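You operate a simulated robot arm through the tools that you are given. There is no shell and no other tool.

You are at the controls of a simulated two-armed robot. One attempt, no reset.

## Task
Put the green basket in the rack and switch the tea maker off.
Fine: swing the spout back, turn both its dials to their lowest marks.

Only the result counts: the job must be done as asked and must still hold three seconds after the hand-in. Knocking over, shifting, dropping, spilling or breaking anything else fails it.

## Robot
Two 7-joint arms with two-finger parallel grippers on one trunk that stands fixed in place. Base frame: the origin is at the foot of the trunk, x ahead of it, y to its left, z up. Lengths are in mm, angles in rad, forces in N, time in s.
The left shoulder is at [50, 209, 1396], the right one opposite. With the tool pointing down near the work surface each hand reaches from about 100 to 880 mm from the base axis, measured 20 degrees to its own side. Payload 4.4 kg a hand.
The TCP of each hand is the grasp point between the finger pads, 23 mm short of the fingertips. In the tool frame z runs along the fingers and y along their closing line. Largest opening 94 mm; finger width 38, thickness 10; the body of the gripper, 54 by 96 mm, starts 39 mm behind the TCP.
Orientation is that of the tool frame in the base frame, as [roll, pitch, yaw] about the fixed x, y, z axes, in that order (R = Rz(yaw) Ry(pitch) Rx(roll)). With the fingers straight down and closing along the base's y, the tool's x points along the base's -x, its y along +y and its z along -z.

## Interface
- The arms move only by the tool nudge_tool. It takes "left_motion", "right_motion" or both (then of equal length, played together; a hand with none holds still); each is a list of rows, each an object of numbers (a shift or turn left out is 0, a gripper value left out holds the last): "dx", "dy", "dz": the shift along the tool's x, y, z in mm; "rx", "ry", "rz": the turn, a rotation vector about the tool's x, y, z in rad; "gripper": the finger opening in mm, from 0 to 94. In form: [{"dx": .., "dy": .., "dz": .., "rx": .., "ry": .., "rz": .., "gripper": ..}, ...]. A call has 1 to 20 rows; each row shifts and turns the commanded pose from where the row before left it, along the tool's axes as they then stand. Rows are played at 5 a second. More than 50 mm and 0.15 rad between two rows, or a gripper value outside its range, and nothing of the call is played. Where a pose cannot be reached the arm comes as near as it can. A force on the tool above 90 N (or 10 N above the force at the start of the call, whichever is more), or a blocked arm, ends the call early, and 0.2 s more pass. Each finger travels about 108 mm/s and halts on what it meets, pressing with about 40 N; the grip force reading is that of the motor and also rises with nothing between the fingers. The clock runs only during rows and for 0.2 s after the last one: add rows that do not move to give the fingers time. It gives the time, the measured TCP pose, the force on the tool (base axes), the opening and the grip force at its end, in the units of the frame above (readings bear some noise), with the torque about the TCP (base axes, N m) and any sound that the robot's microphone picked up.
- Cameras (640 x 400 px; columns grow to the right, rows downward): "scene" is now at [147.1, 49.5, 1578.9]; the picture's right is [0.54, -0.84, 0.00], its down [-0.38, -0.24, -0.89] and it looks along [0.75, 0.48, -0.45] (base axes); focal length 315 px, centre (320, 200). "left" rides on the left gripper at [86, -16, -74] in its tool frame; the picture's right is [0.18, 0.98, 0.00], its down [-0.58, 0.11, -0.81] and it looks along [-0.79, 0.15, 0.59] (tool axes); focal length 243 px, centre (320, 200). "right" rides on the right gripper at [86, 16, -75] in its tool frame; the picture's right is [-0.18, 0.98, 0.00], its down [-0.58, -0.11, -0.81] and it looks along [-0.79, -0.15, 0.59] (tool axes); focal length 243 px, centre (320, 200). There is no depth. A picture from a camera that has moved, and an enlarged one, comes with that camera's place and axes in the base frame and with its lens.
- capture(camera): a new picture of that camera. The clock stands still meanwhile.
- slide_trunk(by): slides the trunk up (or, below 0, down) by that many mm; the arms and the scene camera ride with it, the base frame stays. It gives what a move gives, with no picture.
- aim_head(pan, tilt): turns the head with the scene camera to pan (to the left, within 1.396 rad either way) and tilt (down, from -0.506 to 1.204), counted from straight ahead of the robot. It gives what a move gives.
- close_up(camera, box): a new picture of the part [left, top, right, bottom] of that camera's present view, enlarged. The clock stands still meanwhile.
- close_job(): hands the job in; it is judged then, once.

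Places have to be worked out from the pictures, the camera data and where the tool is seen. Open the grippers and draw the arms clear of the work before you hand the job in, unless the task says otherwise.

The tools are called as a command line: name --argument value ..., lists and objects as JSON in quotes. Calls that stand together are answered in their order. nudge_tool: Moves the arms, as the interface text tells. Its arguments: {"type":"object","properties":{"left_motion":{"type":"array","items":{"type":"object","properties":{"dx":{"type":"number"},"dy":{"type":"number"},"dz":{"type":"number"},"rx":{"type":"number"},"ry":{"type":"number"},"rz":{"type":"number"},"gripper":{"type":"number"}}}},"right_motion":{"type":"array","items":{"type":"object","properties":{"dx":{"type":"number"},"dy":{"type":"number"},"dz":{"type":"number"},"rx":{"type":"number"},"ry":{"type":"number"},"rz":{"type":"number"},"gripper":{"type":"number"}}}}},"required":[]} The other tools are called the same way: slide_trunk (by) slides the trunk up or down; aim_head (pan, tilt) turns the head that bears the scene camera; capture (camera) takes a picture; close_up (camera, box) takes an enlarged picture of a part of a camera's view; close_job () hands the job in.

At the start:

```text
time_s: 0.0
left_ee_pos: [331.4, 446.4, 1355.8]
left_tcp_rot: [-3.141, 0.0, -3.139]
left_force: [0.1, -0.6, -0.6]
left_moment: [-0.03, -0.02, 0.03]
left_opening: 94.1
left_finger_force: 0.0
right_ee_pos: [431.2, 24.5, 1362.4]
right_tcp_rot: [3.141, -0.001, -3.142]
right_force: [-0.8, -0.1, -0.7]
right_moment: [0.02, 0.01, 0.05]
right_opening: 93.8
right_finger_force: 0.1
trunk travel left (down, up): [-475.0, 88.0]
head pan, tilt: [0.565, 0.468]
```

scene: 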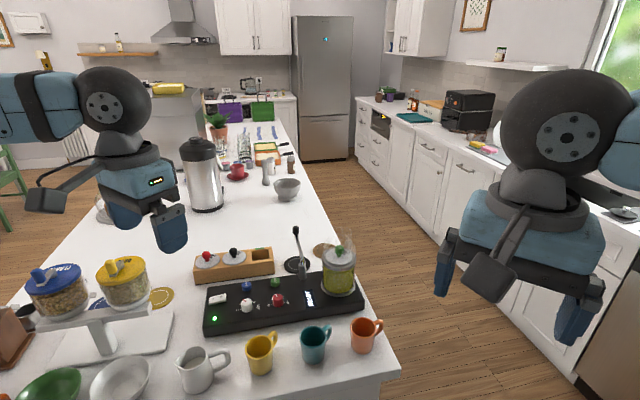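
right: 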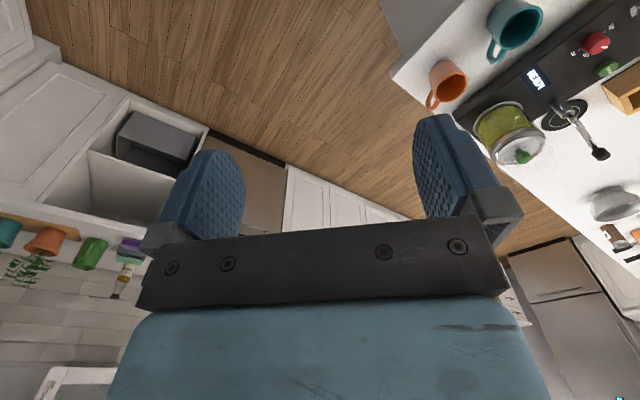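
left: 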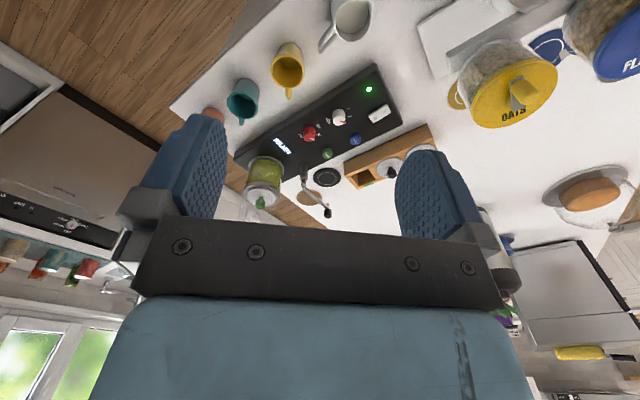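

The tea maker appears to be the black slab with a jar (green-knobbed), and the wooden block beside it looks like the rack with one empty slot. I take close-ups to see the details.

close_up --camera "scene" --box '[180, 210, 400, 350]'

close_up --camera "left" --box '[220, 60, 460, 220]'

close_up --camera "scene" --box '[280, 220, 380, 310]'

```text
2.86 times, centred on (290, 280) of scene
camera zoom: at [147.1, 49.5, 1578.9], right [0.54, -0.84, 0.0], down [-0.38, -0.24, -0.89], along [0.75, 0.48, -0.45], focal length 900 px, centre (406, -29)
```

zoom: 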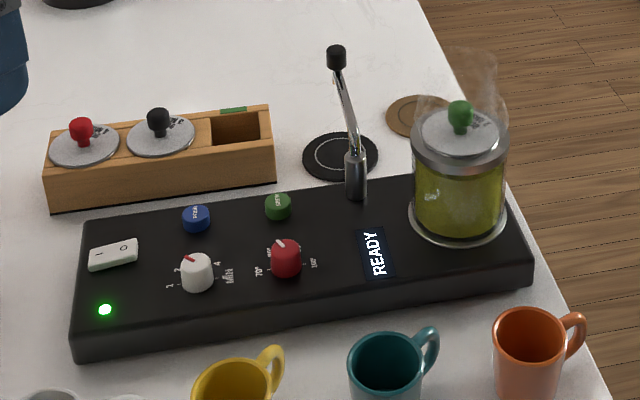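

```text
2.50 times, centred on (340, 140) of left
camera zoom: at [245.8, 431.7, 1430.0], right [-0.18, 0.98, 0.0], down [0.58, 0.11, 0.81], along [0.79, 0.15, -0.59], focal length 606 px, centre (270, 350)
```

zoom: 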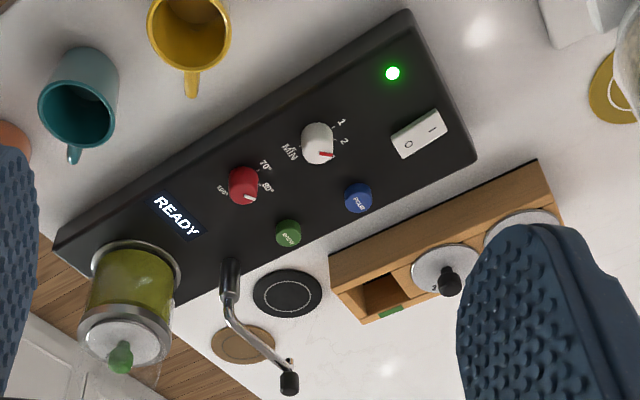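

```text
4.44 times, centred on (330, 265) of scene
camera zoom: at [147.1, 49.5, 1578.9], right [0.54, -0.84, 0.0], down [-0.38, -0.24, -0.89], along [0.75, 0.48, -0.45], focal length 1400 px, centre (276, -89)
```

zoom: 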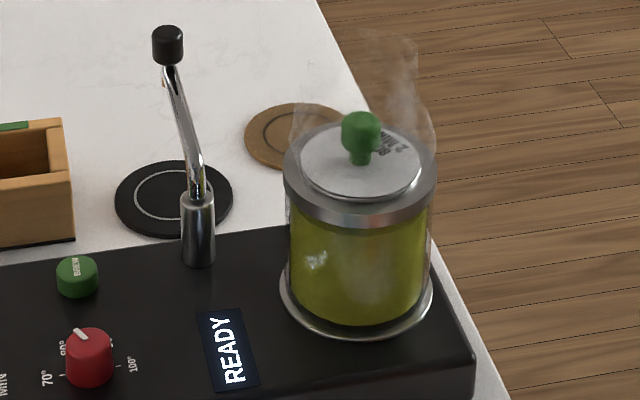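

Triangulating gives: machine top z≈955, running from about (504,633) to (791,326); basket knob about (758,376,1080); spout pivot (729,478) with its tip at (815,563,1049). I zoom more for markings around the spout, dials and rack.

close_up --camera "left" --box '[270, 130, 350, 220]'

close_up --camera "left" --box '[280, 80, 400, 165]'

close_up --camera "scene" --box '[190, 240, 290, 330]'

close_up --camera "right" --box '[440, 0, 640, 170]'

```text
4.44 times, centred on (310, 175) of left
camera zoom: at [245.8, 431.7, 1430.0], right [-0.18, 0.98, 0.0], down [0.58, 0.11, 0.81], along [0.79, 0.15, -0.59], focal length 1078 px, centre (364, 311)
```

zoom: 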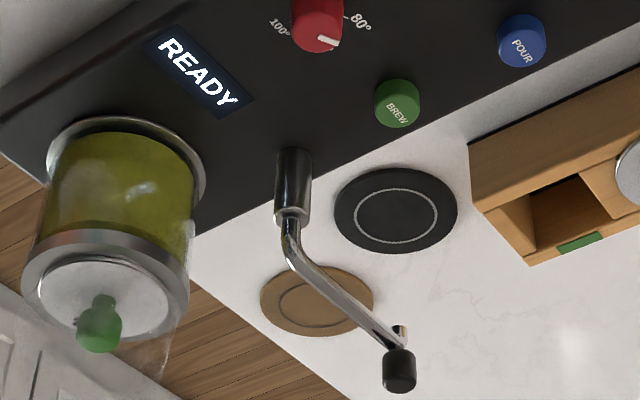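

```text
4.71 times, centred on (340, 122) of left
camera zoom: at [245.8, 431.7, 1430.0], right [-0.18, 0.98, 0.0], down [0.58, 0.11, 0.81], along [0.79, 0.15, -0.59], focal length 1142 px, centre (226, 565)
```

zoom: 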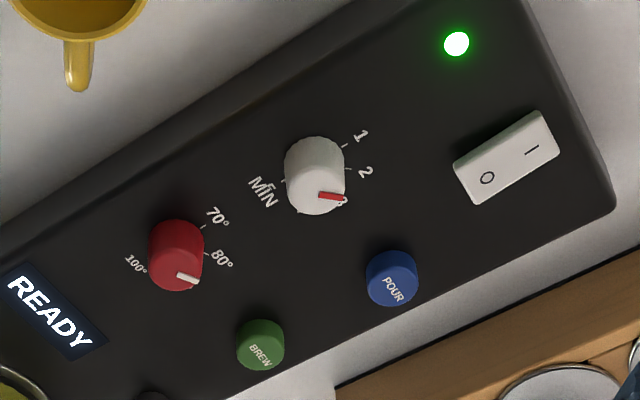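

```text
4.44 times, centred on (240, 285) of scene
camera zoom: at [147.1, 49.5, 1578.9], right [0.54, -0.84, 0.0], down [-0.38, -0.24, -0.89], along [0.75, 0.48, -0.45], focal length 1400 px, centre (676, -178)
```

zoom: 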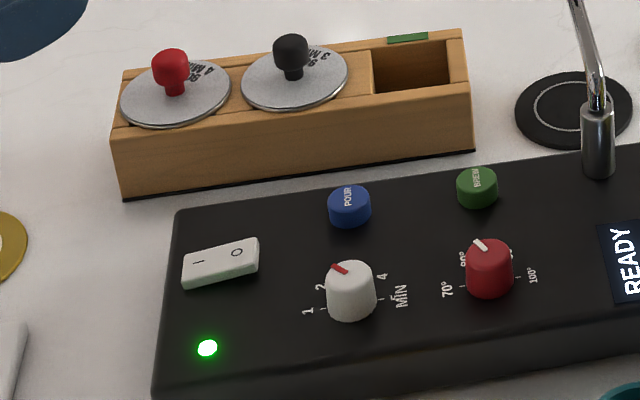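

```text
2.35 times, centred on (540, 85) of right
camera zoom: at [346.4, 40.0, 1438.2], right [0.18, 0.98, 0.0], down [0.58, -0.11, 0.81], along [0.79, -0.15, -0.59], focal length 571 px, centre (-198, 471)
```

zoom: 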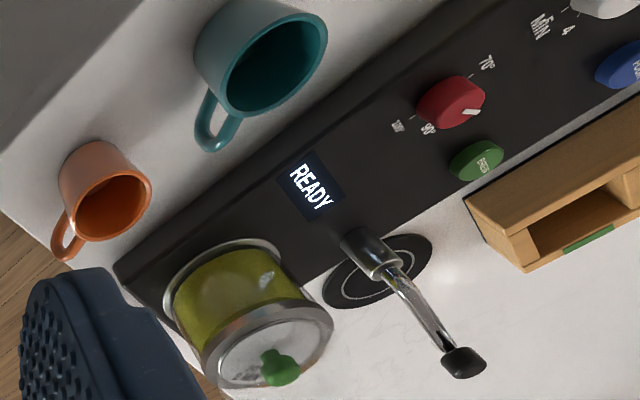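

The labels show dials "1,2,3?,4 MIN" and "70,80,90,100°", a rocker I/O, buttons POUR/BREW to avoid, and a rack slot with a green mark at about (734,645), top z≈970. I move the left hand nearer at a safe height to get better pictures of the spout and dials.

nudge_tool --left_motion '[{"dx": -30, "dy": -10, "dz": 25}, {"dx": -30, "dy": -10, "dz": 25}, {"dx": -30, "dy": -10, "dz": 25}, {"dx": -30, "dy": -10, "dz": 25}, {"dx": -10, "dy": -5, "dz": 25}]'

capture --camera "left"

aim_head --pan 0.75 --tilt 0.65

capture --camera "scene"

```text
time_s: 1.2
left_ee_pos: [461.1, 401.8, 1231.6]
left_tcp_rot: [3.139, 0.001, 3.141]
left_force: [0.1, 0.3, -0.5]
left_moment: [0.01, 0.0, -0.02]
left_opening: 93.9
left_finger_force: 0.1
right_ee_pos: [432.1, 23.6, 1363.2]
right_tcp_rot: [-3.141, 0.0, 3.14]
right_force: [0.1, 0.2, -0.4]
right_moment: [0.04, 0.03, 0.0]
right_opening: 93.9
right_finger_force: 0.1
trunk travel left (down, up): [-475.0, 88.0]
head pan, tilt: [0.565, 0.468]
```

```text
taken
camera left: at [376.4, 386.0, 1305.1], right [-0.18, 0.98, 0.0], down [0.58, 0.11, 0.81], along [0.79, 0.15, -0.59], focal length 243 px, centre (320, 200)
```

left: 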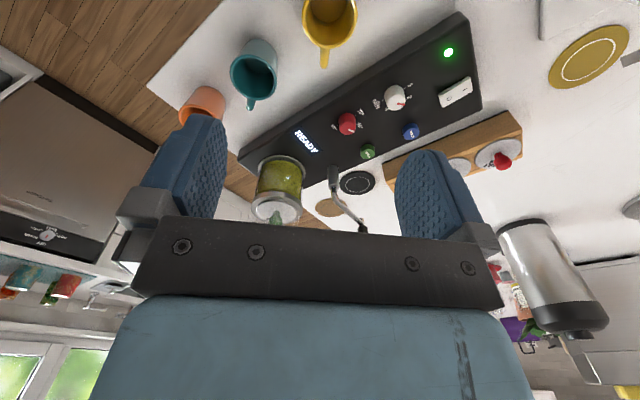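

```text
time_s: 1.9
left_ee_pos: [461.7, 402.9, 1231.4]
left_tcp_rot: [-3.141, 0.0, 3.142]
left_force: [0.0, 0.4, 0.0]
left_moment: [0.0, -0.03, 0.01]
left_opening: 94.2
left_finger_force: 0.1
right_ee_pos: [432.5, 24.6, 1363.7]
right_tcp_rot: [-3.141, 0.001, 3.141]
right_force: [-0.6, -0.5, 0.3]
right_moment: [0.01, 0.0, -0.01]
right_opening: 94.1
right_finger_force: 0.0
trunk travel left (down, up): [-475.0, 88.0]
head pan, tilt: [0.75, 0.649]
```

```text
taken
camera scene: at [133.2, 59.8, 1562.6], right [0.68, -0.73, 0.0], down [-0.44, -0.41, -0.8], along [0.58, 0.54, -0.6], focal length 315 px, centre (320, 200)
```

scene: 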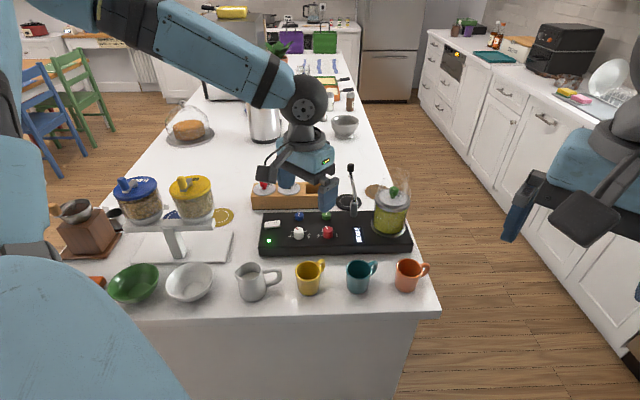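

The scene is now viewed square-on: the spout points to the far side over the black coaster. I zoom on the spout post and dials from both cameras.

close_up --camera "scene" --box '[310, 155, 420, 250]'

close_up --camera "left" --box '[290, 110, 400, 240]'

close_up --camera "scene" --box '[245, 170, 355, 265]'

close_up --camera "left" --box '[330, 30, 490, 170]'

```text
4.21 times, centred on (365, 202) of scene
camera zoom: at [133.2, 59.8, 1562.6], right [0.68, -0.73, 0.0], down [-0.44, -0.41, -0.8], along [0.58, 0.54, -0.6], focal length 1327 px, centre (130, 190)
```

zoom: 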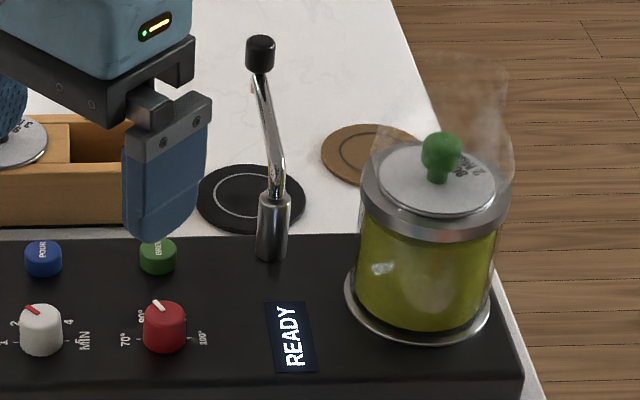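

```text
3.08 times, centred on (345, 175) of left
camera zoom: at [375.6, 387.0, 1305.4], right [-0.18, 0.98, 0.0], down [0.58, 0.11, 0.81], along [0.79, 0.15, -0.59], focal length 746 px, centre (243, 277)
```

zoom: 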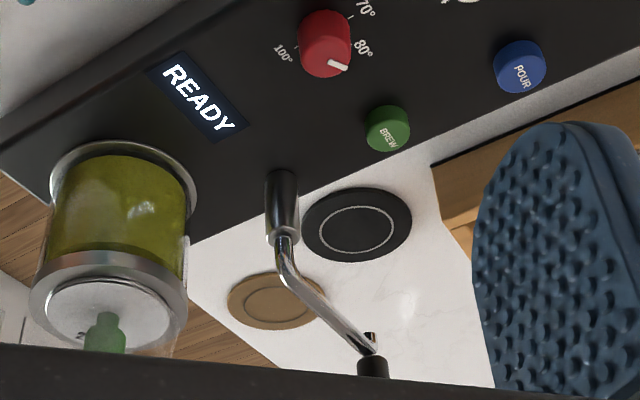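

```text
4.21 times, centred on (300, 218) of scene
camera zoom: at [133.2, 59.8, 1562.6], right [0.68, -0.73, 0.0], down [-0.44, -0.41, -0.8], along [0.58, 0.54, -0.6], focal length 1327 px, centre (404, 126)
```

zoom: 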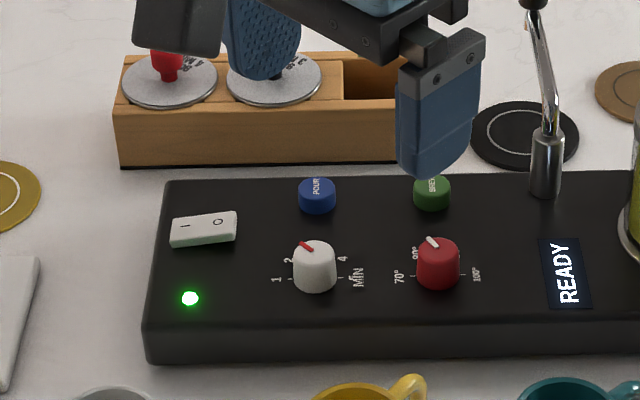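

```text
2.86 times, centred on (410, 100) of left
camera zoom: at [375.6, 387.0, 1305.4], right [-0.18, 0.98, 0.0], down [0.58, 0.11, 0.81], along [0.79, 0.15, -0.59], focal length 693 px, centre (63, 486)
```

zoom: 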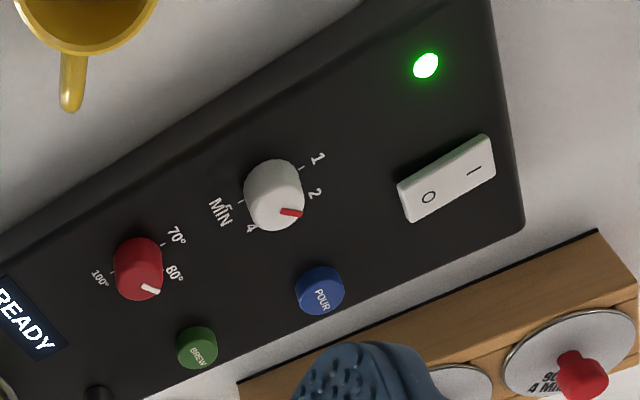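

I check the post for any mark and the spout's tip at maximum enlargement.

close_up --camera "scene" --box '[335, 185, 375, 225]'

close_up --camera "scene" --box '[335, 155, 375, 195]'

close_up --camera "left" --box '[320, 155, 380, 240]'

```text
10.00 times, centred on (355, 205) of scene
camera zoom: at [133.2, 59.8, 1562.6], right [0.68, -0.73, 0.0], down [-0.44, -0.41, -0.8], along [0.58, 0.54, -0.6], focal length 3151 px, centre (-30, 150)
```

zoom: 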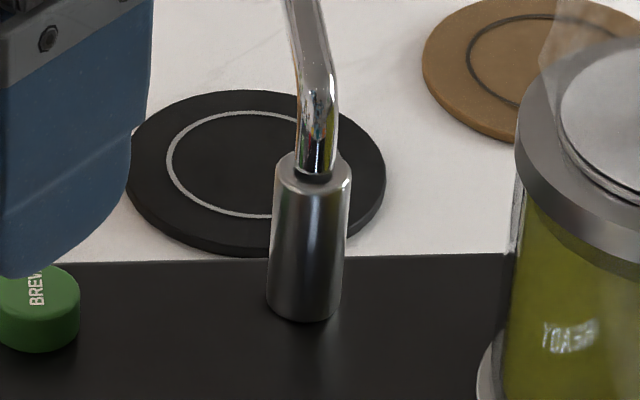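

```text
10.00 times, centred on (355, 175) of scene
camera zoom: at [133.2, 59.8, 1562.6], right [0.68, -0.73, 0.0], down [-0.44, -0.41, -0.8], along [0.58, 0.54, -0.6], focal length 3151 px, centre (-30, 450)
```

zoom: 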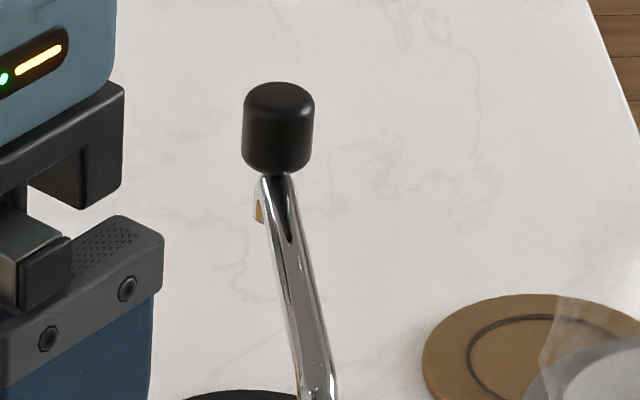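

```text
4.71 times, centred on (350, 198) of left
camera zoom: at [375.6, 387.0, 1305.4], right [-0.18, 0.98, 0.0], down [0.58, 0.11, 0.81], along [0.79, 0.15, -0.59], focal length 1142 px, centre (179, 212)
```

zoom: 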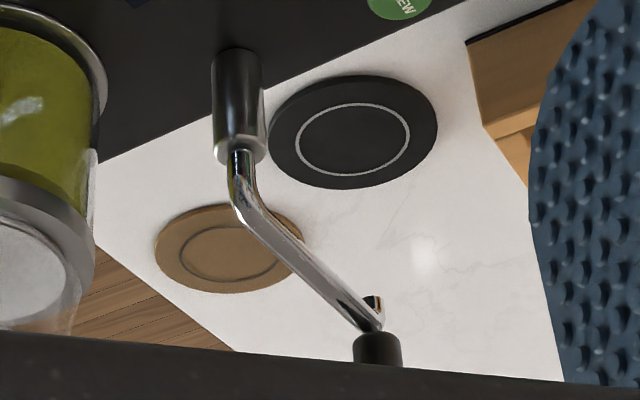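

No home mark is visible, so the spout's stop will be found by gentle pushing later. I first turn the left hand by 0.76 rad to line up with the machine, close the fingers, and move above the rocker's "O" end (about (547,610)).

nudge_tool --left_motion '[{"rz": -0.127, "gripper": 0}, {"rz": -0.127}, {"rz": -0.127}, {"rz": -0.127}, {"rz": -0.127}, {"rz": -0.125}, {"dx": -30, "dy": 13, "dz": 26}, {"dx": -30, "dy": 13, "dz": 26}, {"dx": -30, "dy": 13, "dz": 26}, {"dx": -30, "dy": 13, "dz": 26}, {"dx": -30, "dy": 13, "dz": 26}, {"dx": -30, "dy": 13, "dz": 26}, {"dx": -25, "dy": 14, "dz": 25}, {}]'

capture --camera "left"

capture --camera "scene"

```text
time_s: 4.9
left_ee_pos: [544.7, 607.7, 1050.6]
left_tcp_rot: [-3.141, 0.002, -2.38]
left_force: [-0.5, 0.3, -0.2]
left_moment: [0.01, 0.03, -0.02]
left_opening: 0.0
left_finger_force: 39.6
right_ee_pos: [430.5, 24.0, 1363.7]
right_tcp_rot: [-3.141, 0.001, 3.14]
right_force: [-0.3, 0.3, 0.1]
right_moment: [0.01, -0.01, 0.0]
right_opening: 94.0
right_finger_force: 0.0
trunk travel left (down, up): [-475.0, 88.0]
head pan, tilt: [0.75, 0.649]
```

```text
taken
camera left: at [493.7, 537.7, 1125.4], right [-0.81, 0.59, 0.0], down [0.35, 0.48, 0.81], along [0.47, 0.65, -0.59], focal length 243 px, centre (320, 200)
```

left: 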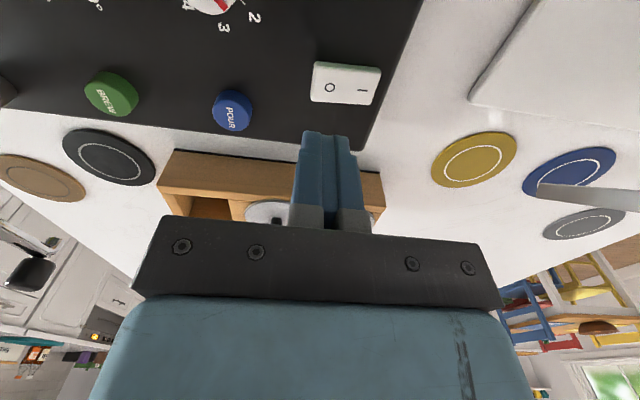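

```text
taken
camera scene: at [132.7, 58.7, 1562.7], right [0.68, -0.73, 0.0], down [-0.44, -0.41, -0.8], along [0.58, 0.54, -0.6], focal length 315 px, centre (320, 200)
```

scene: 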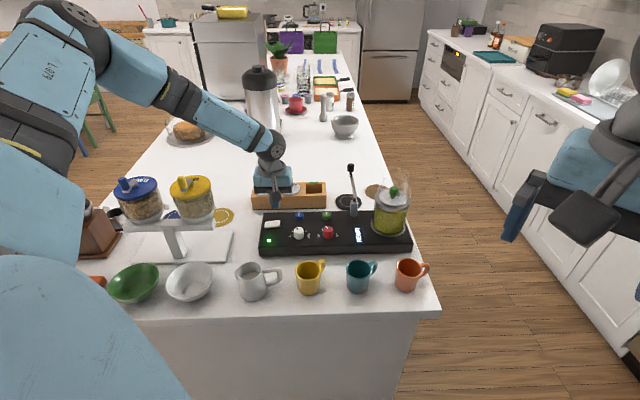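

The hand is above the switch. I zoom on the switch and dial to fix the contact spot.

close_up --camera "left" --box '[180, 0, 420, 150]'

close_up --camera "scene" --box '[240, 160, 350, 260]'

```text
2.67 times, centred on (300, 75) of left
camera zoom: at [493.7, 537.7, 1125.4], right [-0.81, 0.59, 0.0], down [0.35, 0.48, 0.81], along [0.47, 0.65, -0.59], focal length 647 px, centre (373, 533)
```

zoom: 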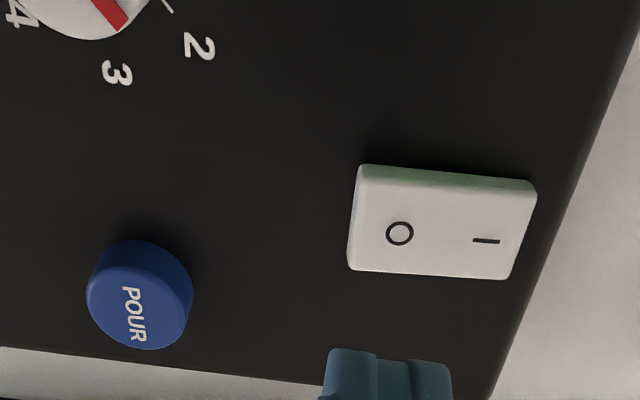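

```text
4.00 times, centred on (295, 210) of scene
camera zoom: at [132.7, 58.7, 1562.7], right [0.68, -0.73, 0.0], down [-0.44, -0.41, -0.8], along [0.58, 0.54, -0.6], focal length 1260 px, centre (420, 160)
```

zoom: 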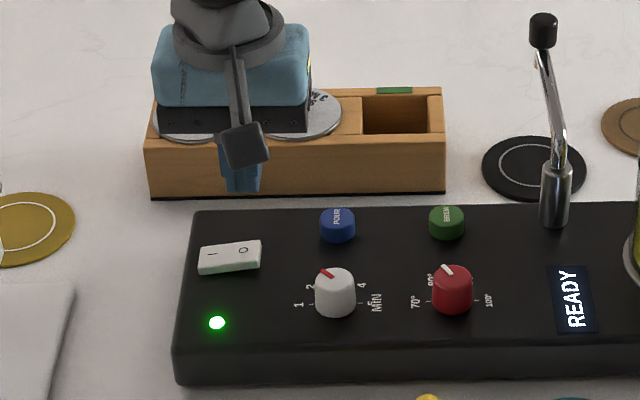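

The closed fingertips sit right over the "O" end (a few mm in). I descend to just above it, then press in small steps.

nudge_tool --left_motion '[{"dz": 20}, {"dz": 20}, {"dz": 13}, {"dz": 3}, {"dz": 3}, {"dz": 3}]'

close_up --camera "scene" --box '[240, 160, 350, 260]'

close_up --camera "left" --box '[180, 0, 420, 150]'

```text
time_s: 6.3
left_ee_pos: [546.0, 610.2, 997.6]
left_tcp_rot: [3.141, 0.003, -2.38]
left_force: [1.7, -1.3, 1.6]
left_moment: [-0.04, -0.02, 0.0]
left_opening: 0.0
left_finger_force: 39.9
left hand out of reach, approached as far as the arm can: row 4, 5, 6
right_ee_pos: [432.0, 23.4, 1363.7]
right_tcp_rot: [-3.141, 0.001, -3.142]
right_force: [0.1, -0.1, 0.6]
right_moment: [0.0, -0.03, -0.02]
right_opening: 94.0
right_finger_force: 0.0
trunk travel left (down, up): [-475.0, 88.0]
head pan, tilt: [0.75, 0.649]
```

```text
4.00 times, centred on (295, 210) of scene
camera zoom: at [133.7, 59.2, 1562.6], right [0.68, -0.73, 0.0], down [-0.44, -0.41, -0.8], along [0.58, 0.54, -0.6], focal length 1260 px, centre (420, 160)
```

zoom: 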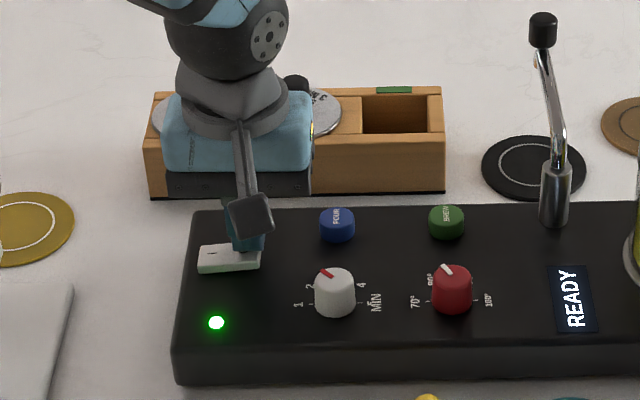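

```text
2.67 times, centred on (300, 75) of left
camera zoom: at [495.0, 539.8, 1071.2], right [-0.81, 0.59, 0.0], down [0.35, 0.48, 0.81], along [0.47, 0.65, -0.59], focal length 647 px, centre (373, 533)
```

zoom: 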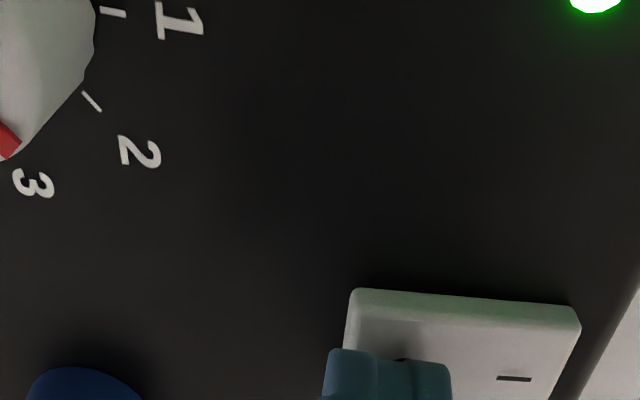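

Row 4+ was out of reach: the arm needs the trunk lower. I raise the hand well clear, lower the trunk by 180 mm, and read where the hand ends up.

nudge_tool --left_motion '[{"dz": -30}, {"dz": -35}, {"dz": -40}, {"dz": -40}, {"dz": -40}]'

slide_trunk --by -180

capture --camera "scene"

capture --camera "left"

```text
time_s: 7.5
left_ee_pos: [545.0, 609.9, 1181.3]
left_tcp_rot: [-3.142, 0.0, -2.382]
left_force: [-0.2, -0.7, -0.2]
left_moment: [0.01, 0.01, 0.01]
left_opening: 0.2
left_finger_force: 39.9
right_ee_pos: [430.5, 24.2, 1363.3]
right_tcp_rot: [-3.141, 0.002, 3.14]
right_force: [-0.8, 0.5, 0.2]
right_moment: [0.01, -0.01, 0.01]
right_opening: 94.3
right_finger_force: 0.0
trunk travel left (down, up): [-475.0, 88.0]
head pan, tilt: [0.75, 0.649]
```

```text
time_s: 9.5
left_ee_pos: [546.1, 610.7, 1001.1]
left_tcp_rot: [-3.141, 0.001, -2.382]
left_force: [0.3, 0.6, 0.1]
left_moment: [0.02, 0.03, 0.01]
left_opening: 0.0
left_finger_force: 39.6
right_ee_pos: [431.6, 24.3, 1183.6]
right_tcp_rot: [-3.14, -0.001, 3.142]
right_force: [-0.4, 0.0, -0.7]
right_moment: [0.02, 0.0, 0.06]
right_opening: 93.8
right_finger_force: 0.1
trunk travel left (down, up): [-295.0, 268.0]
head pan, tilt: [0.75, 0.649]
```

```text
taken
camera scene: at [133.1, 59.5, 1382.7], right [0.68, -0.73, 0.0], down [-0.44, -0.41, -0.8], along [0.58, 0.54, -0.6], focal length 315 px, centre (320, 200)
```

scene: 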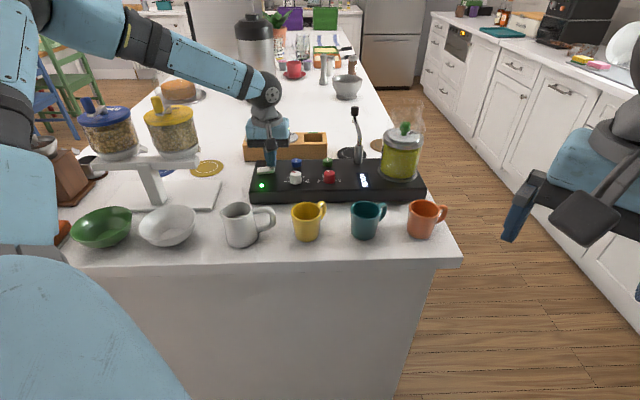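

```text
taken
camera left: at [494.7, 539.1, 1075.2], right [-0.81, 0.59, 0.0], down [0.35, 0.48, 0.81], along [0.47, 0.65, -0.59], focal length 243 px, centre (320, 200)
```

left: 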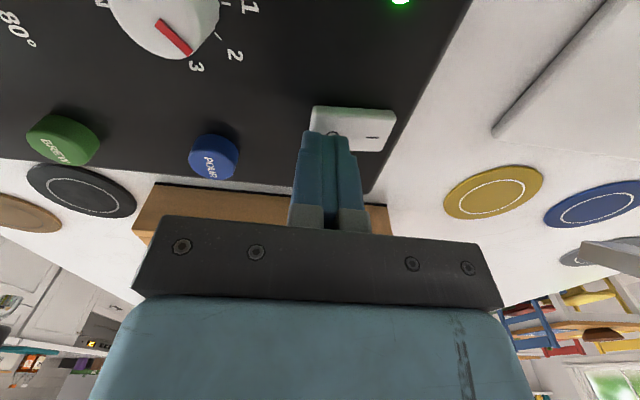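

The hand is at z 1001 (tips ≈978) over the O end, and the arm now has reach. I press down in 3 mm steps.

nudge_tool --left_motion '[{"dz": 3}, {"dz": 3}, {"dz": 3}, {"dz": 3}]'

close_up --camera "left" --box '[280, 0, 440, 150]'

```text
time_s: 10.5
left_ee_pos: [546.1, 607.8, 993.5]
left_tcp_rot: [-3.139, 0.008, -2.383]
left_force: [7.9, 3.2, 29.6]
left_moment: [-0.02, 0.32, -0.04]
left_opening: 0.0
left_finger_force: 40.2
right_ee_pos: [430.3, 22.6, 1184.7]
right_tcp_rot: [3.141, 0.002, 3.142]
right_force: [0.0, -0.5, -0.4]
right_moment: [0.02, -0.01, 0.01]
right_opening: 94.0
right_finger_force: 0.0
trunk travel left (down, up): [-295.0, 268.0]
head pan, tilt: [0.75, 0.649]
heard: click
```

```text
2.67 times, centred on (360, 75) of left
camera zoom: at [494.6, 537.3, 1067.6], right [-0.81, 0.59, 0.0], down [0.34, 0.48, 0.81], along [0.48, 0.66, -0.59], focal length 647 px, centre (213, 533)
```

zoom: 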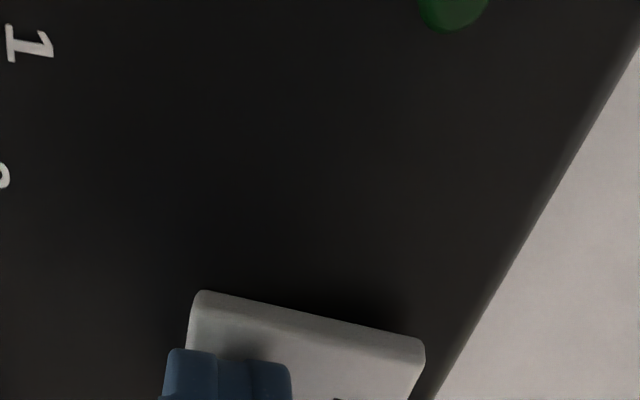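

A click was heard and the LED is dark: the switch is off. I rise, open the fingers to 60, turn the hand back by 0.76 rad (room for dial turning) and move over the white dial (~(557,534)).

nudge_tool --left_motion '[{"dz": -15}, {"dz": -25}, {"dz": -25, "gripper": 60}, {"dx": 20, "dy": -15, "rz": 0.127}, {"dx": 15, "dy": -15, "rz": 0.127}, {"rz": 0.127}, {"rz": 0.127}, {"rz": 0.127}, {"rz": 0.125}, {}]'

capture --camera "left"

close_up --camera "scene" --box '[240, 100, 350, 200]'

```text
time_s: 12.7
left_ee_pos: [539.2, 563.9, 1052.6]
left_tcp_rot: [-3.141, 0.002, 3.139]
left_force: [-0.1, 0.4, 0.0]
left_moment: [0.02, -0.02, 0.01]
left_opening: 60.2
left_finger_force: 0.0
right_ee_pos: [431.2, 24.7, 1183.2]
right_tcp_rot: [-3.141, -0.001, 3.14]
right_force: [0.6, -0.3, -0.8]
right_moment: [0.0, 0.01, 0.0]
right_opening: 93.7
right_finger_force: 0.0
trunk travel left (down, up): [-295.0, 268.0]
head pan, tilt: [0.75, 0.649]
heard: click
```

```text
taken
camera left: at [452.9, 548.9, 1127.3], right [-0.18, 0.98, 0.0], down [0.58, 0.11, 0.81], along [0.79, 0.15, -0.59], focal length 243 px, centre (320, 200)
```

left: 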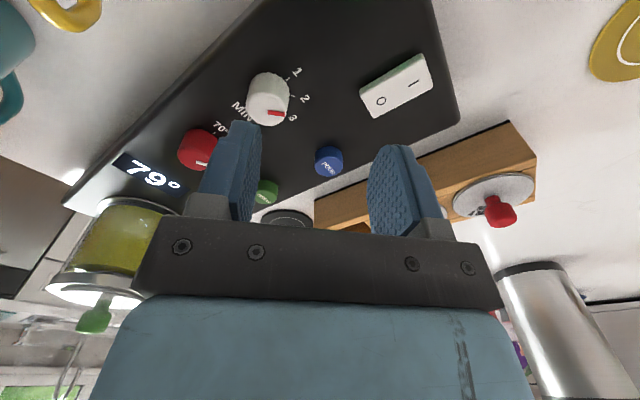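

```text
4.00 times, centred on (295, 150) of scene
camera zoom: at [133.2, 59.6, 1382.6], right [0.68, -0.73, 0.0], down [-0.44, -0.41, -0.8], along [0.58, 0.54, -0.6], focal length 1260 px, centre (420, 400)
```

zoom: 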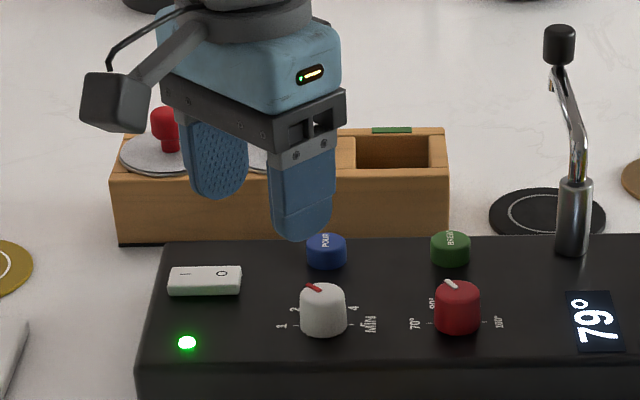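

A second click came on lifting and the LED is lit again (display "79°"), so the switch sprang back. I look closely at the rocker.

close_up --camera "left" --box '[230, 40, 450, 180]'

close_up --camera "scene" --box '[270, 150, 310, 200]'

close_up --camera "scene" --box '[330, 150, 440, 220]'

```text
2.86 times, centred on (340, 110) of left
camera zoom: at [452.9, 548.9, 1127.3], right [-0.18, 0.98, 0.0], down [0.58, 0.11, 0.81], along [0.79, 0.15, -0.59], focal length 693 px, centre (263, 457)
```

zoom: 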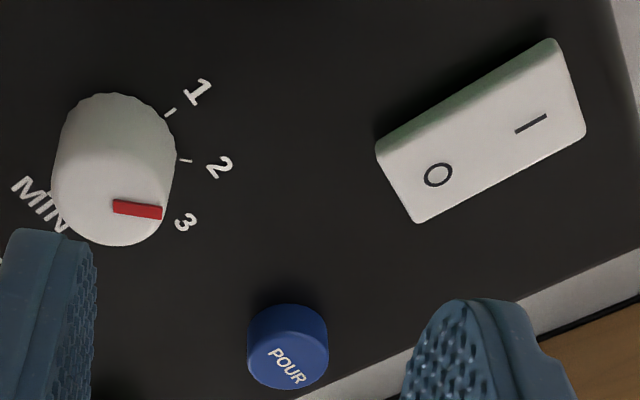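

```text
8.00 times, centred on (290, 175) of scene
camera zoom: at [133.2, 59.6, 1382.6], right [0.68, -0.73, 0.0], down [-0.44, -0.41, -0.8], along [0.58, 0.54, -0.6], focal length 2521 px, centre (560, 400)
```

zoom: 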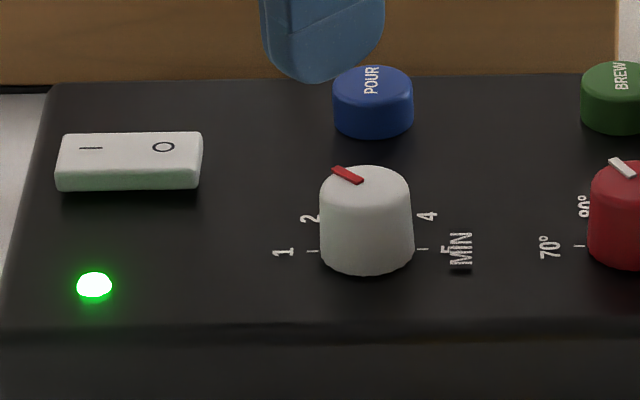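

```text
5.71 times, centred on (385, 185) of scene
camera zoom: at [133.2, 59.6, 1382.6], right [0.68, -0.73, 0.0], down [-0.44, -0.41, -0.8], along [0.58, 0.54, -0.6], focal length 1801 px, centre (-51, 286)
```

zoom: 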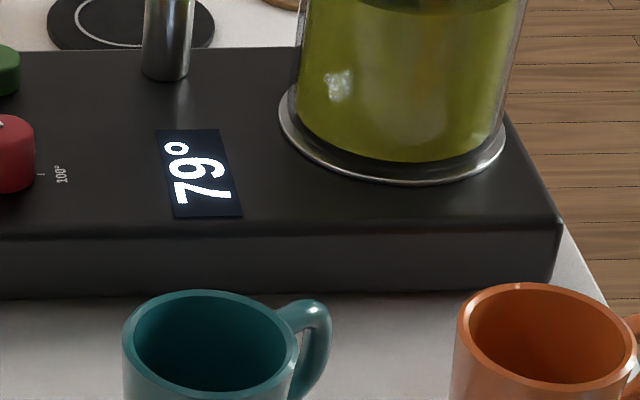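

The rocker is back at "I"; I'll redo it with a deeper press at the end. Now the white dial: I put its centre at about (556.5,531.5), top z≈980; I move over it and descend part way.

nudge_tool --left_motion '[{"dx": -9, "dy": -16}, {"dx": -8.3, "dy": -16.4}, {"dz": 20}, {"dz": 18}, {}]'

capture --camera "left"

close_up --camera "scene" --box '[250, 120, 350, 210]'

```text
time_s: 13.9
left_ee_pos: [556.2, 530.3, 1018.0]
left_tcp_rot: [-3.141, 0.0, -3.141]
left_force: [0.1, 0.0, -0.3]
left_moment: [-0.01, -0.04, 0.01]
left_opening: 59.7
left_finger_force: 0.0
right_ee_pos: [431.0, 24.0, 1182.9]
right_tcp_rot: [-3.14, 0.001, -3.139]
right_force: [0.4, 0.0, -0.5]
right_moment: [0.03, -0.05, 0.0]
right_opening: 94.2
right_finger_force: 0.1
trunk travel left (down, up): [-295.0, 268.0]
head pan, tilt: [0.75, 0.649]
```

```text
taken
camera left: at [469.8, 515.4, 1091.1], right [-0.18, 0.98, 0.0], down [0.58, 0.11, 0.81], along [0.79, 0.15, -0.59], focal length 243 px, centre (320, 200)
```

left: 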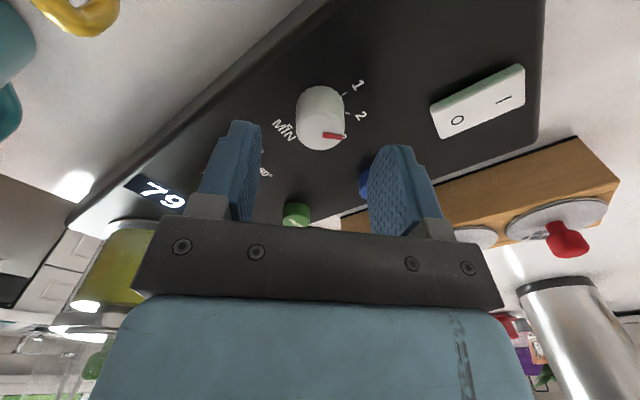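

```text
4.44 times, centred on (300, 165) of scene
camera zoom: at [133.1, 59.6, 1382.6], right [0.68, -0.73, 0.0], down [-0.44, -0.41, -0.8], along [0.58, 0.54, -0.6], focal length 1400 px, centre (409, 356)
```

zoom: 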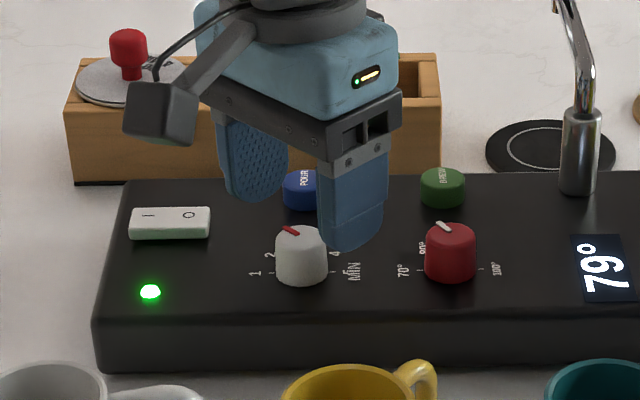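

The dial's top lies right at the projected grasp point (320,129). I descend so the tips stand about 5 mm above the panel, then close.

nudge_tool --left_motion '[{"dz": 17}, {"dz": 17}, {"gripper": 35}, {"gripper": 20}, {"gripper": 20}, {"gripper": 20}]'

capture --camera "left"

```text
time_s: 15.3
left_ee_pos: [555.4, 529.8, 985.7]
left_tcp_rot: [3.141, 0.004, -3.14]
left_force: [3.0, -4.2, 19.8]
left_moment: [-0.43, 0.4, 0.02]
left_opening: 27.5
left_finger_force: 44.5
right_ee_pos: [431.5, 21.6, 1183.4]
right_tcp_rot: [3.14, 0.002, 3.141]
right_force: [0.1, 0.0, -0.2]
right_moment: [-0.03, -0.01, 0.0]
right_opening: 94.3
right_finger_force: 0.1
trunk travel left (down, up): [-295.0, 268.0]
head pan, tilt: [0.75, 0.649]
```

```text
taken
camera left: at [469.0, 514.6, 1059.0], right [-0.18, 0.98, 0.0], down [0.58, 0.11, 0.81], along [0.79, 0.15, -0.59], focal length 243 px, centre (320, 200)
```

left: 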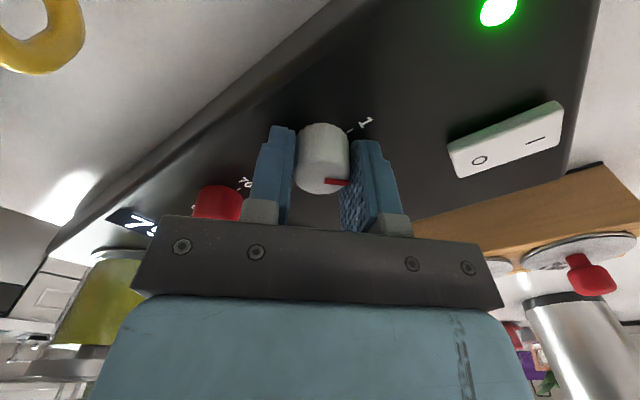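

The dial is gripped (27.5 mm) but the tips press with ~20 N, so I ease up 3 mm. My ray check puts the marks 45° apart with the pointer at "2", so "1" needs about 0.785 rad counter-clockwise from above (negative rz).

nudge_tool --left_motion '[{"dz": -3}, {"rz": -0.1}, {"rz": -0.1}, {"rz": -0.1}, {"rz": -0.1}, {"rz": -0.1}, {"rz": -0.1}, {"rz": -0.1}, {"rz": -0.085}, {}]'

close_up --camera "left" --box '[230, 60, 450, 220]'

close_up --camera "scene" --box '[260, 130, 340, 200]'

```text
time_s: 17.5
left_ee_pos: [554.8, 533.2, 984.9]
left_tcp_rot: [-3.14, 0.003, -2.355]
left_force: [-10.2, 16.7, 9.7]
left_moment: [0.53, 0.4, -0.06]
left_opening: 27.8
left_finger_force: 45.1
right_ee_pos: [430.9, 24.8, 1183.7]
right_tcp_rot: [-3.141, 0.003, 3.14]
right_force: [0.0, -0.1, 0.0]
right_moment: [0.02, 0.0, 0.01]
right_opening: 94.2
right_finger_force: 0.1
trunk travel left (down, up): [-295.0, 268.0]
head pan, tilt: [0.75, 0.649]
```

```text
2.50 times, centred on (340, 140) of left
camera zoom: at [505.0, 460.7, 1059.2], right [-0.83, 0.56, 0.0], down [0.33, 0.49, 0.81], along [0.46, 0.67, -0.59], focal length 606 px, centre (270, 350)
```

zoom: 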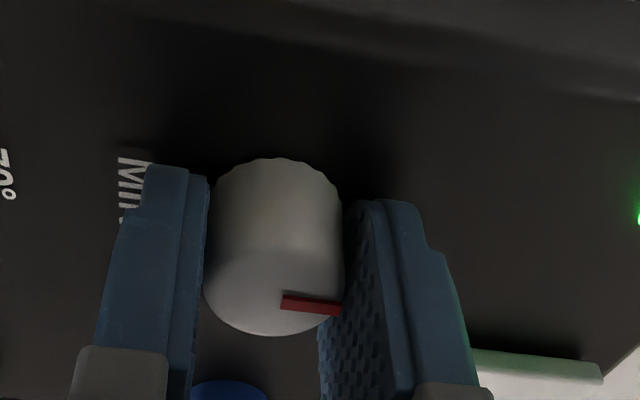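

```text
5.71 times, centred on (300, 165) of scene
camera zoom: at [131.1, 60.5, 1382.8], right [0.68, -0.73, 0.0], down [-0.44, -0.41, -0.8], along [0.58, 0.54, -0.6], focal length 1801 px, centre (434, 400)
```

zoom: 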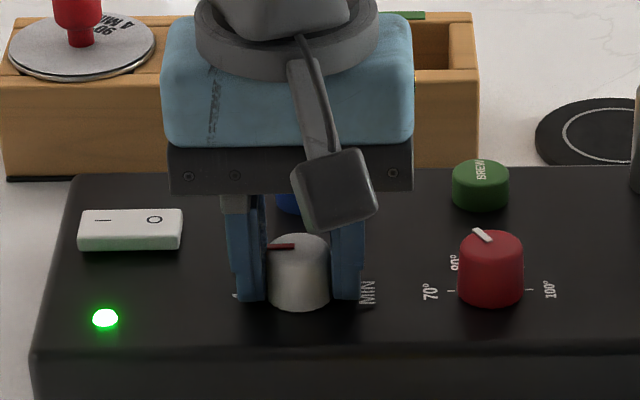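

The pointer now points left to the "1" mark. I open the fingers, rise 40 mm and check.

nudge_tool --left_motion '[{"gripper": 40}, {"gripper": 60}, {"dz": -10}, {"dz": -20}, {"dz": -25}, {}]'

capture --camera "left"

close_up --camera "scene" --box '[260, 130, 370, 210]'

```text
time_s: 18.9
left_ee_pos: [556.7, 532.8, 1039.7]
left_tcp_rot: [3.14, 0.0, -2.357]
left_force: [-0.3, -0.2, -0.7]
left_moment: [-0.02, 0.0, 0.0]
left_opening: 60.4
left_finger_force: 0.1
right_ee_pos: [431.7, 24.6, 1182.1]
right_tcp_rot: [3.141, 0.001, 3.142]
right_force: [0.2, 0.2, -0.5]
right_moment: [0.03, -0.03, 0.01]
right_opening: 94.1
right_finger_force: 0.0
trunk travel left (down, up): [-295.0, 268.0]
head pan, tilt: [0.75, 0.649]
```

```text
taken
camera left: at [507.7, 460.7, 1113.9], right [-0.82, 0.57, 0.0], down [0.33, 0.49, 0.81], along [0.46, 0.67, -0.59], focal length 243 px, centre (320, 200)
```

left: 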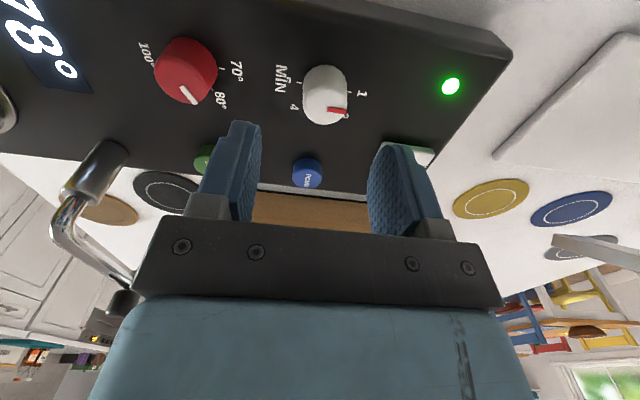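

```text
5.00 times, centred on (315, 170) of scene
camera zoom: at [133.6, 59.9, 1382.5], right [0.68, -0.73, 0.0], down [-0.44, -0.41, -0.8], along [0.58, 0.54, -0.6], focal length 1576 px, centre (345, 350)
```

zoom: 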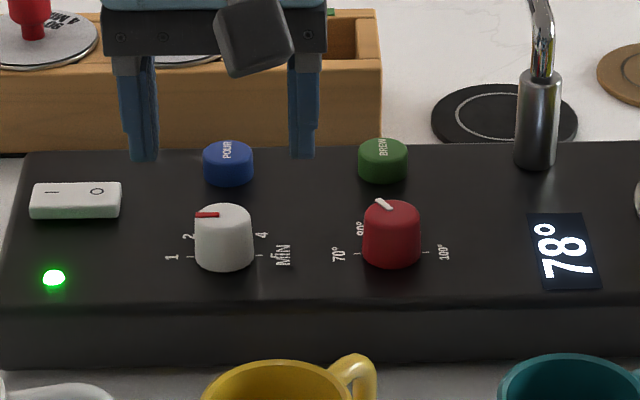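

The white dial now points left near "1"; I zoom to measure both pointers.

close_up --camera "left" --box '[270, 40, 390, 140]'

close_up --camera "left" --box '[130, 20, 260, 120]'

close_up --camera "scene" --box '[285, 150, 355, 195]'

```text
4.00 times, centred on (330, 90) of left
camera zoom: at [507.7, 460.7, 1113.9], right [-0.82, 0.57, 0.0], down [0.33, 0.49, 0.81], along [0.46, 0.67, -0.59], focal length 970 px, centre (280, 640)
```

zoom: 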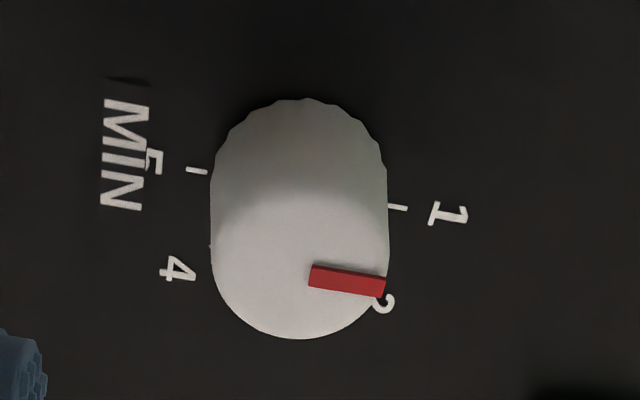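

```text
4.00 times, centred on (195, 70) of left
camera zoom: at [507.7, 460.7, 1113.9], right [-0.82, 0.57, 0.0], down [0.33, 0.49, 0.81], along [0.46, 0.67, -0.59], focal length 970 px, centre (820, 720)
```

zoom: 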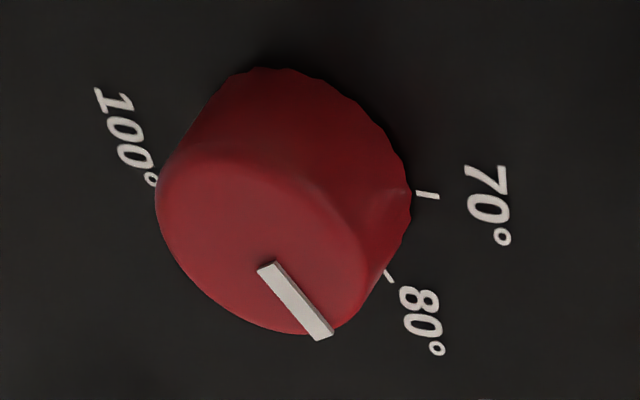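

```text
8.89 times, centred on (320, 172) of scene
camera zoom: at [133.6, 59.9, 1382.5], right [0.68, -0.73, 0.0], down [-0.44, -0.41, -0.8], along [0.58, 0.54, -0.6], focal length 2801 px, centre (320, 444)
```

zoom: 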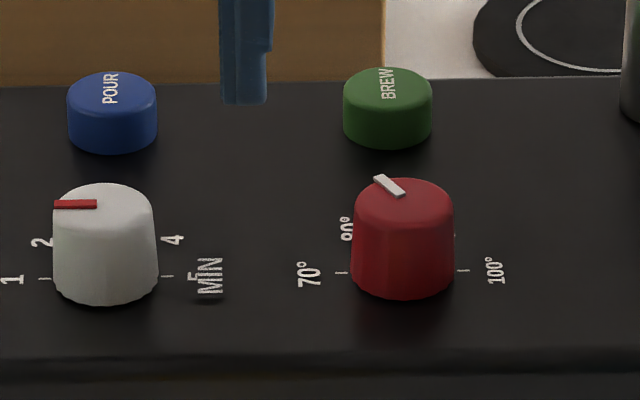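

White pointer is parallel to the 1–5 line and on "1". The red pointer sits at "80°" (marks 60° apart), so it needs 1.047 rad; its centre is about (612.7,475.2). I turn the hand back and move above it.

nudge_tool --left_motion '[{"rz": 0.131}, {"rz": 0.131}, {"rz": 0.131}, {"rz": 0.131}, {"rz": 0.131}, {"rz": 0.13}, {"dx": -19, "dy": -19.2}, {"dx": -19, "dy": -19.2}, {"dx": -18, "dy": -19.2}, {"dz": 20}, {}]'

capture --camera "left"

close_up --camera "scene" --box '[280, 130, 380, 210]'

```text
time_s: 21.3
left_ee_pos: [611.6, 474.6, 1019.5]
left_tcp_rot: [3.141, -0.001, -3.141]
left_force: [-0.1, -0.1, 0.6]
left_moment: [0.02, -0.01, 0.0]
left_opening: 59.8
left_finger_force: 0.0
right_ee_pos: [431.5, 24.1, 1183.8]
right_tcp_rot: [3.141, 0.002, -3.141]
right_force: [-0.8, -0.3, 0.2]
right_moment: [0.04, 0.0, 0.0]
right_opening: 94.0
right_finger_force: 0.1
trunk travel left (down, up): [-295.0, 268.0]
head pan, tilt: [0.75, 0.649]
```

```text
taken
camera left: at [525.5, 458.8, 1094.2], right [-0.18, 0.98, 0.0], down [0.58, 0.11, 0.81], along [0.79, 0.15, -0.59], focal length 243 px, centre (320, 200)
```

left: 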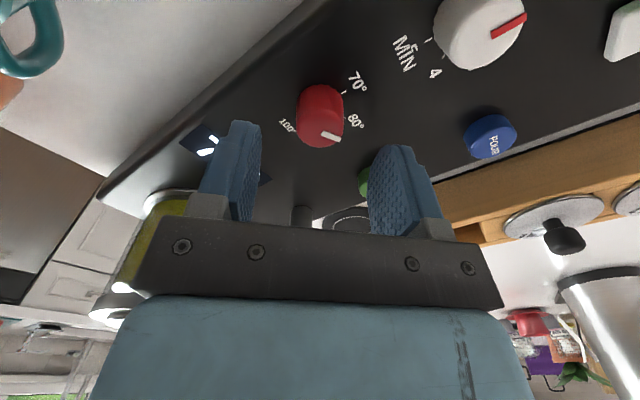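

```text
5.00 times, centred on (330, 170) of scene
camera zoom: at [133.1, 58.9, 1382.7], right [0.68, -0.73, 0.0], down [-0.44, -0.41, -0.8], along [0.58, 0.54, -0.6], focal length 1576 px, centre (270, 350)
```

zoom: 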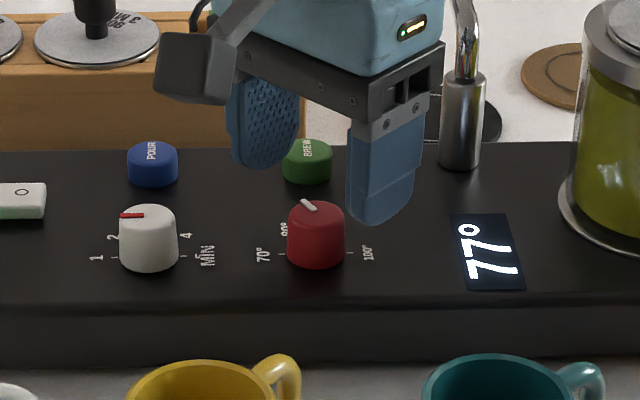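

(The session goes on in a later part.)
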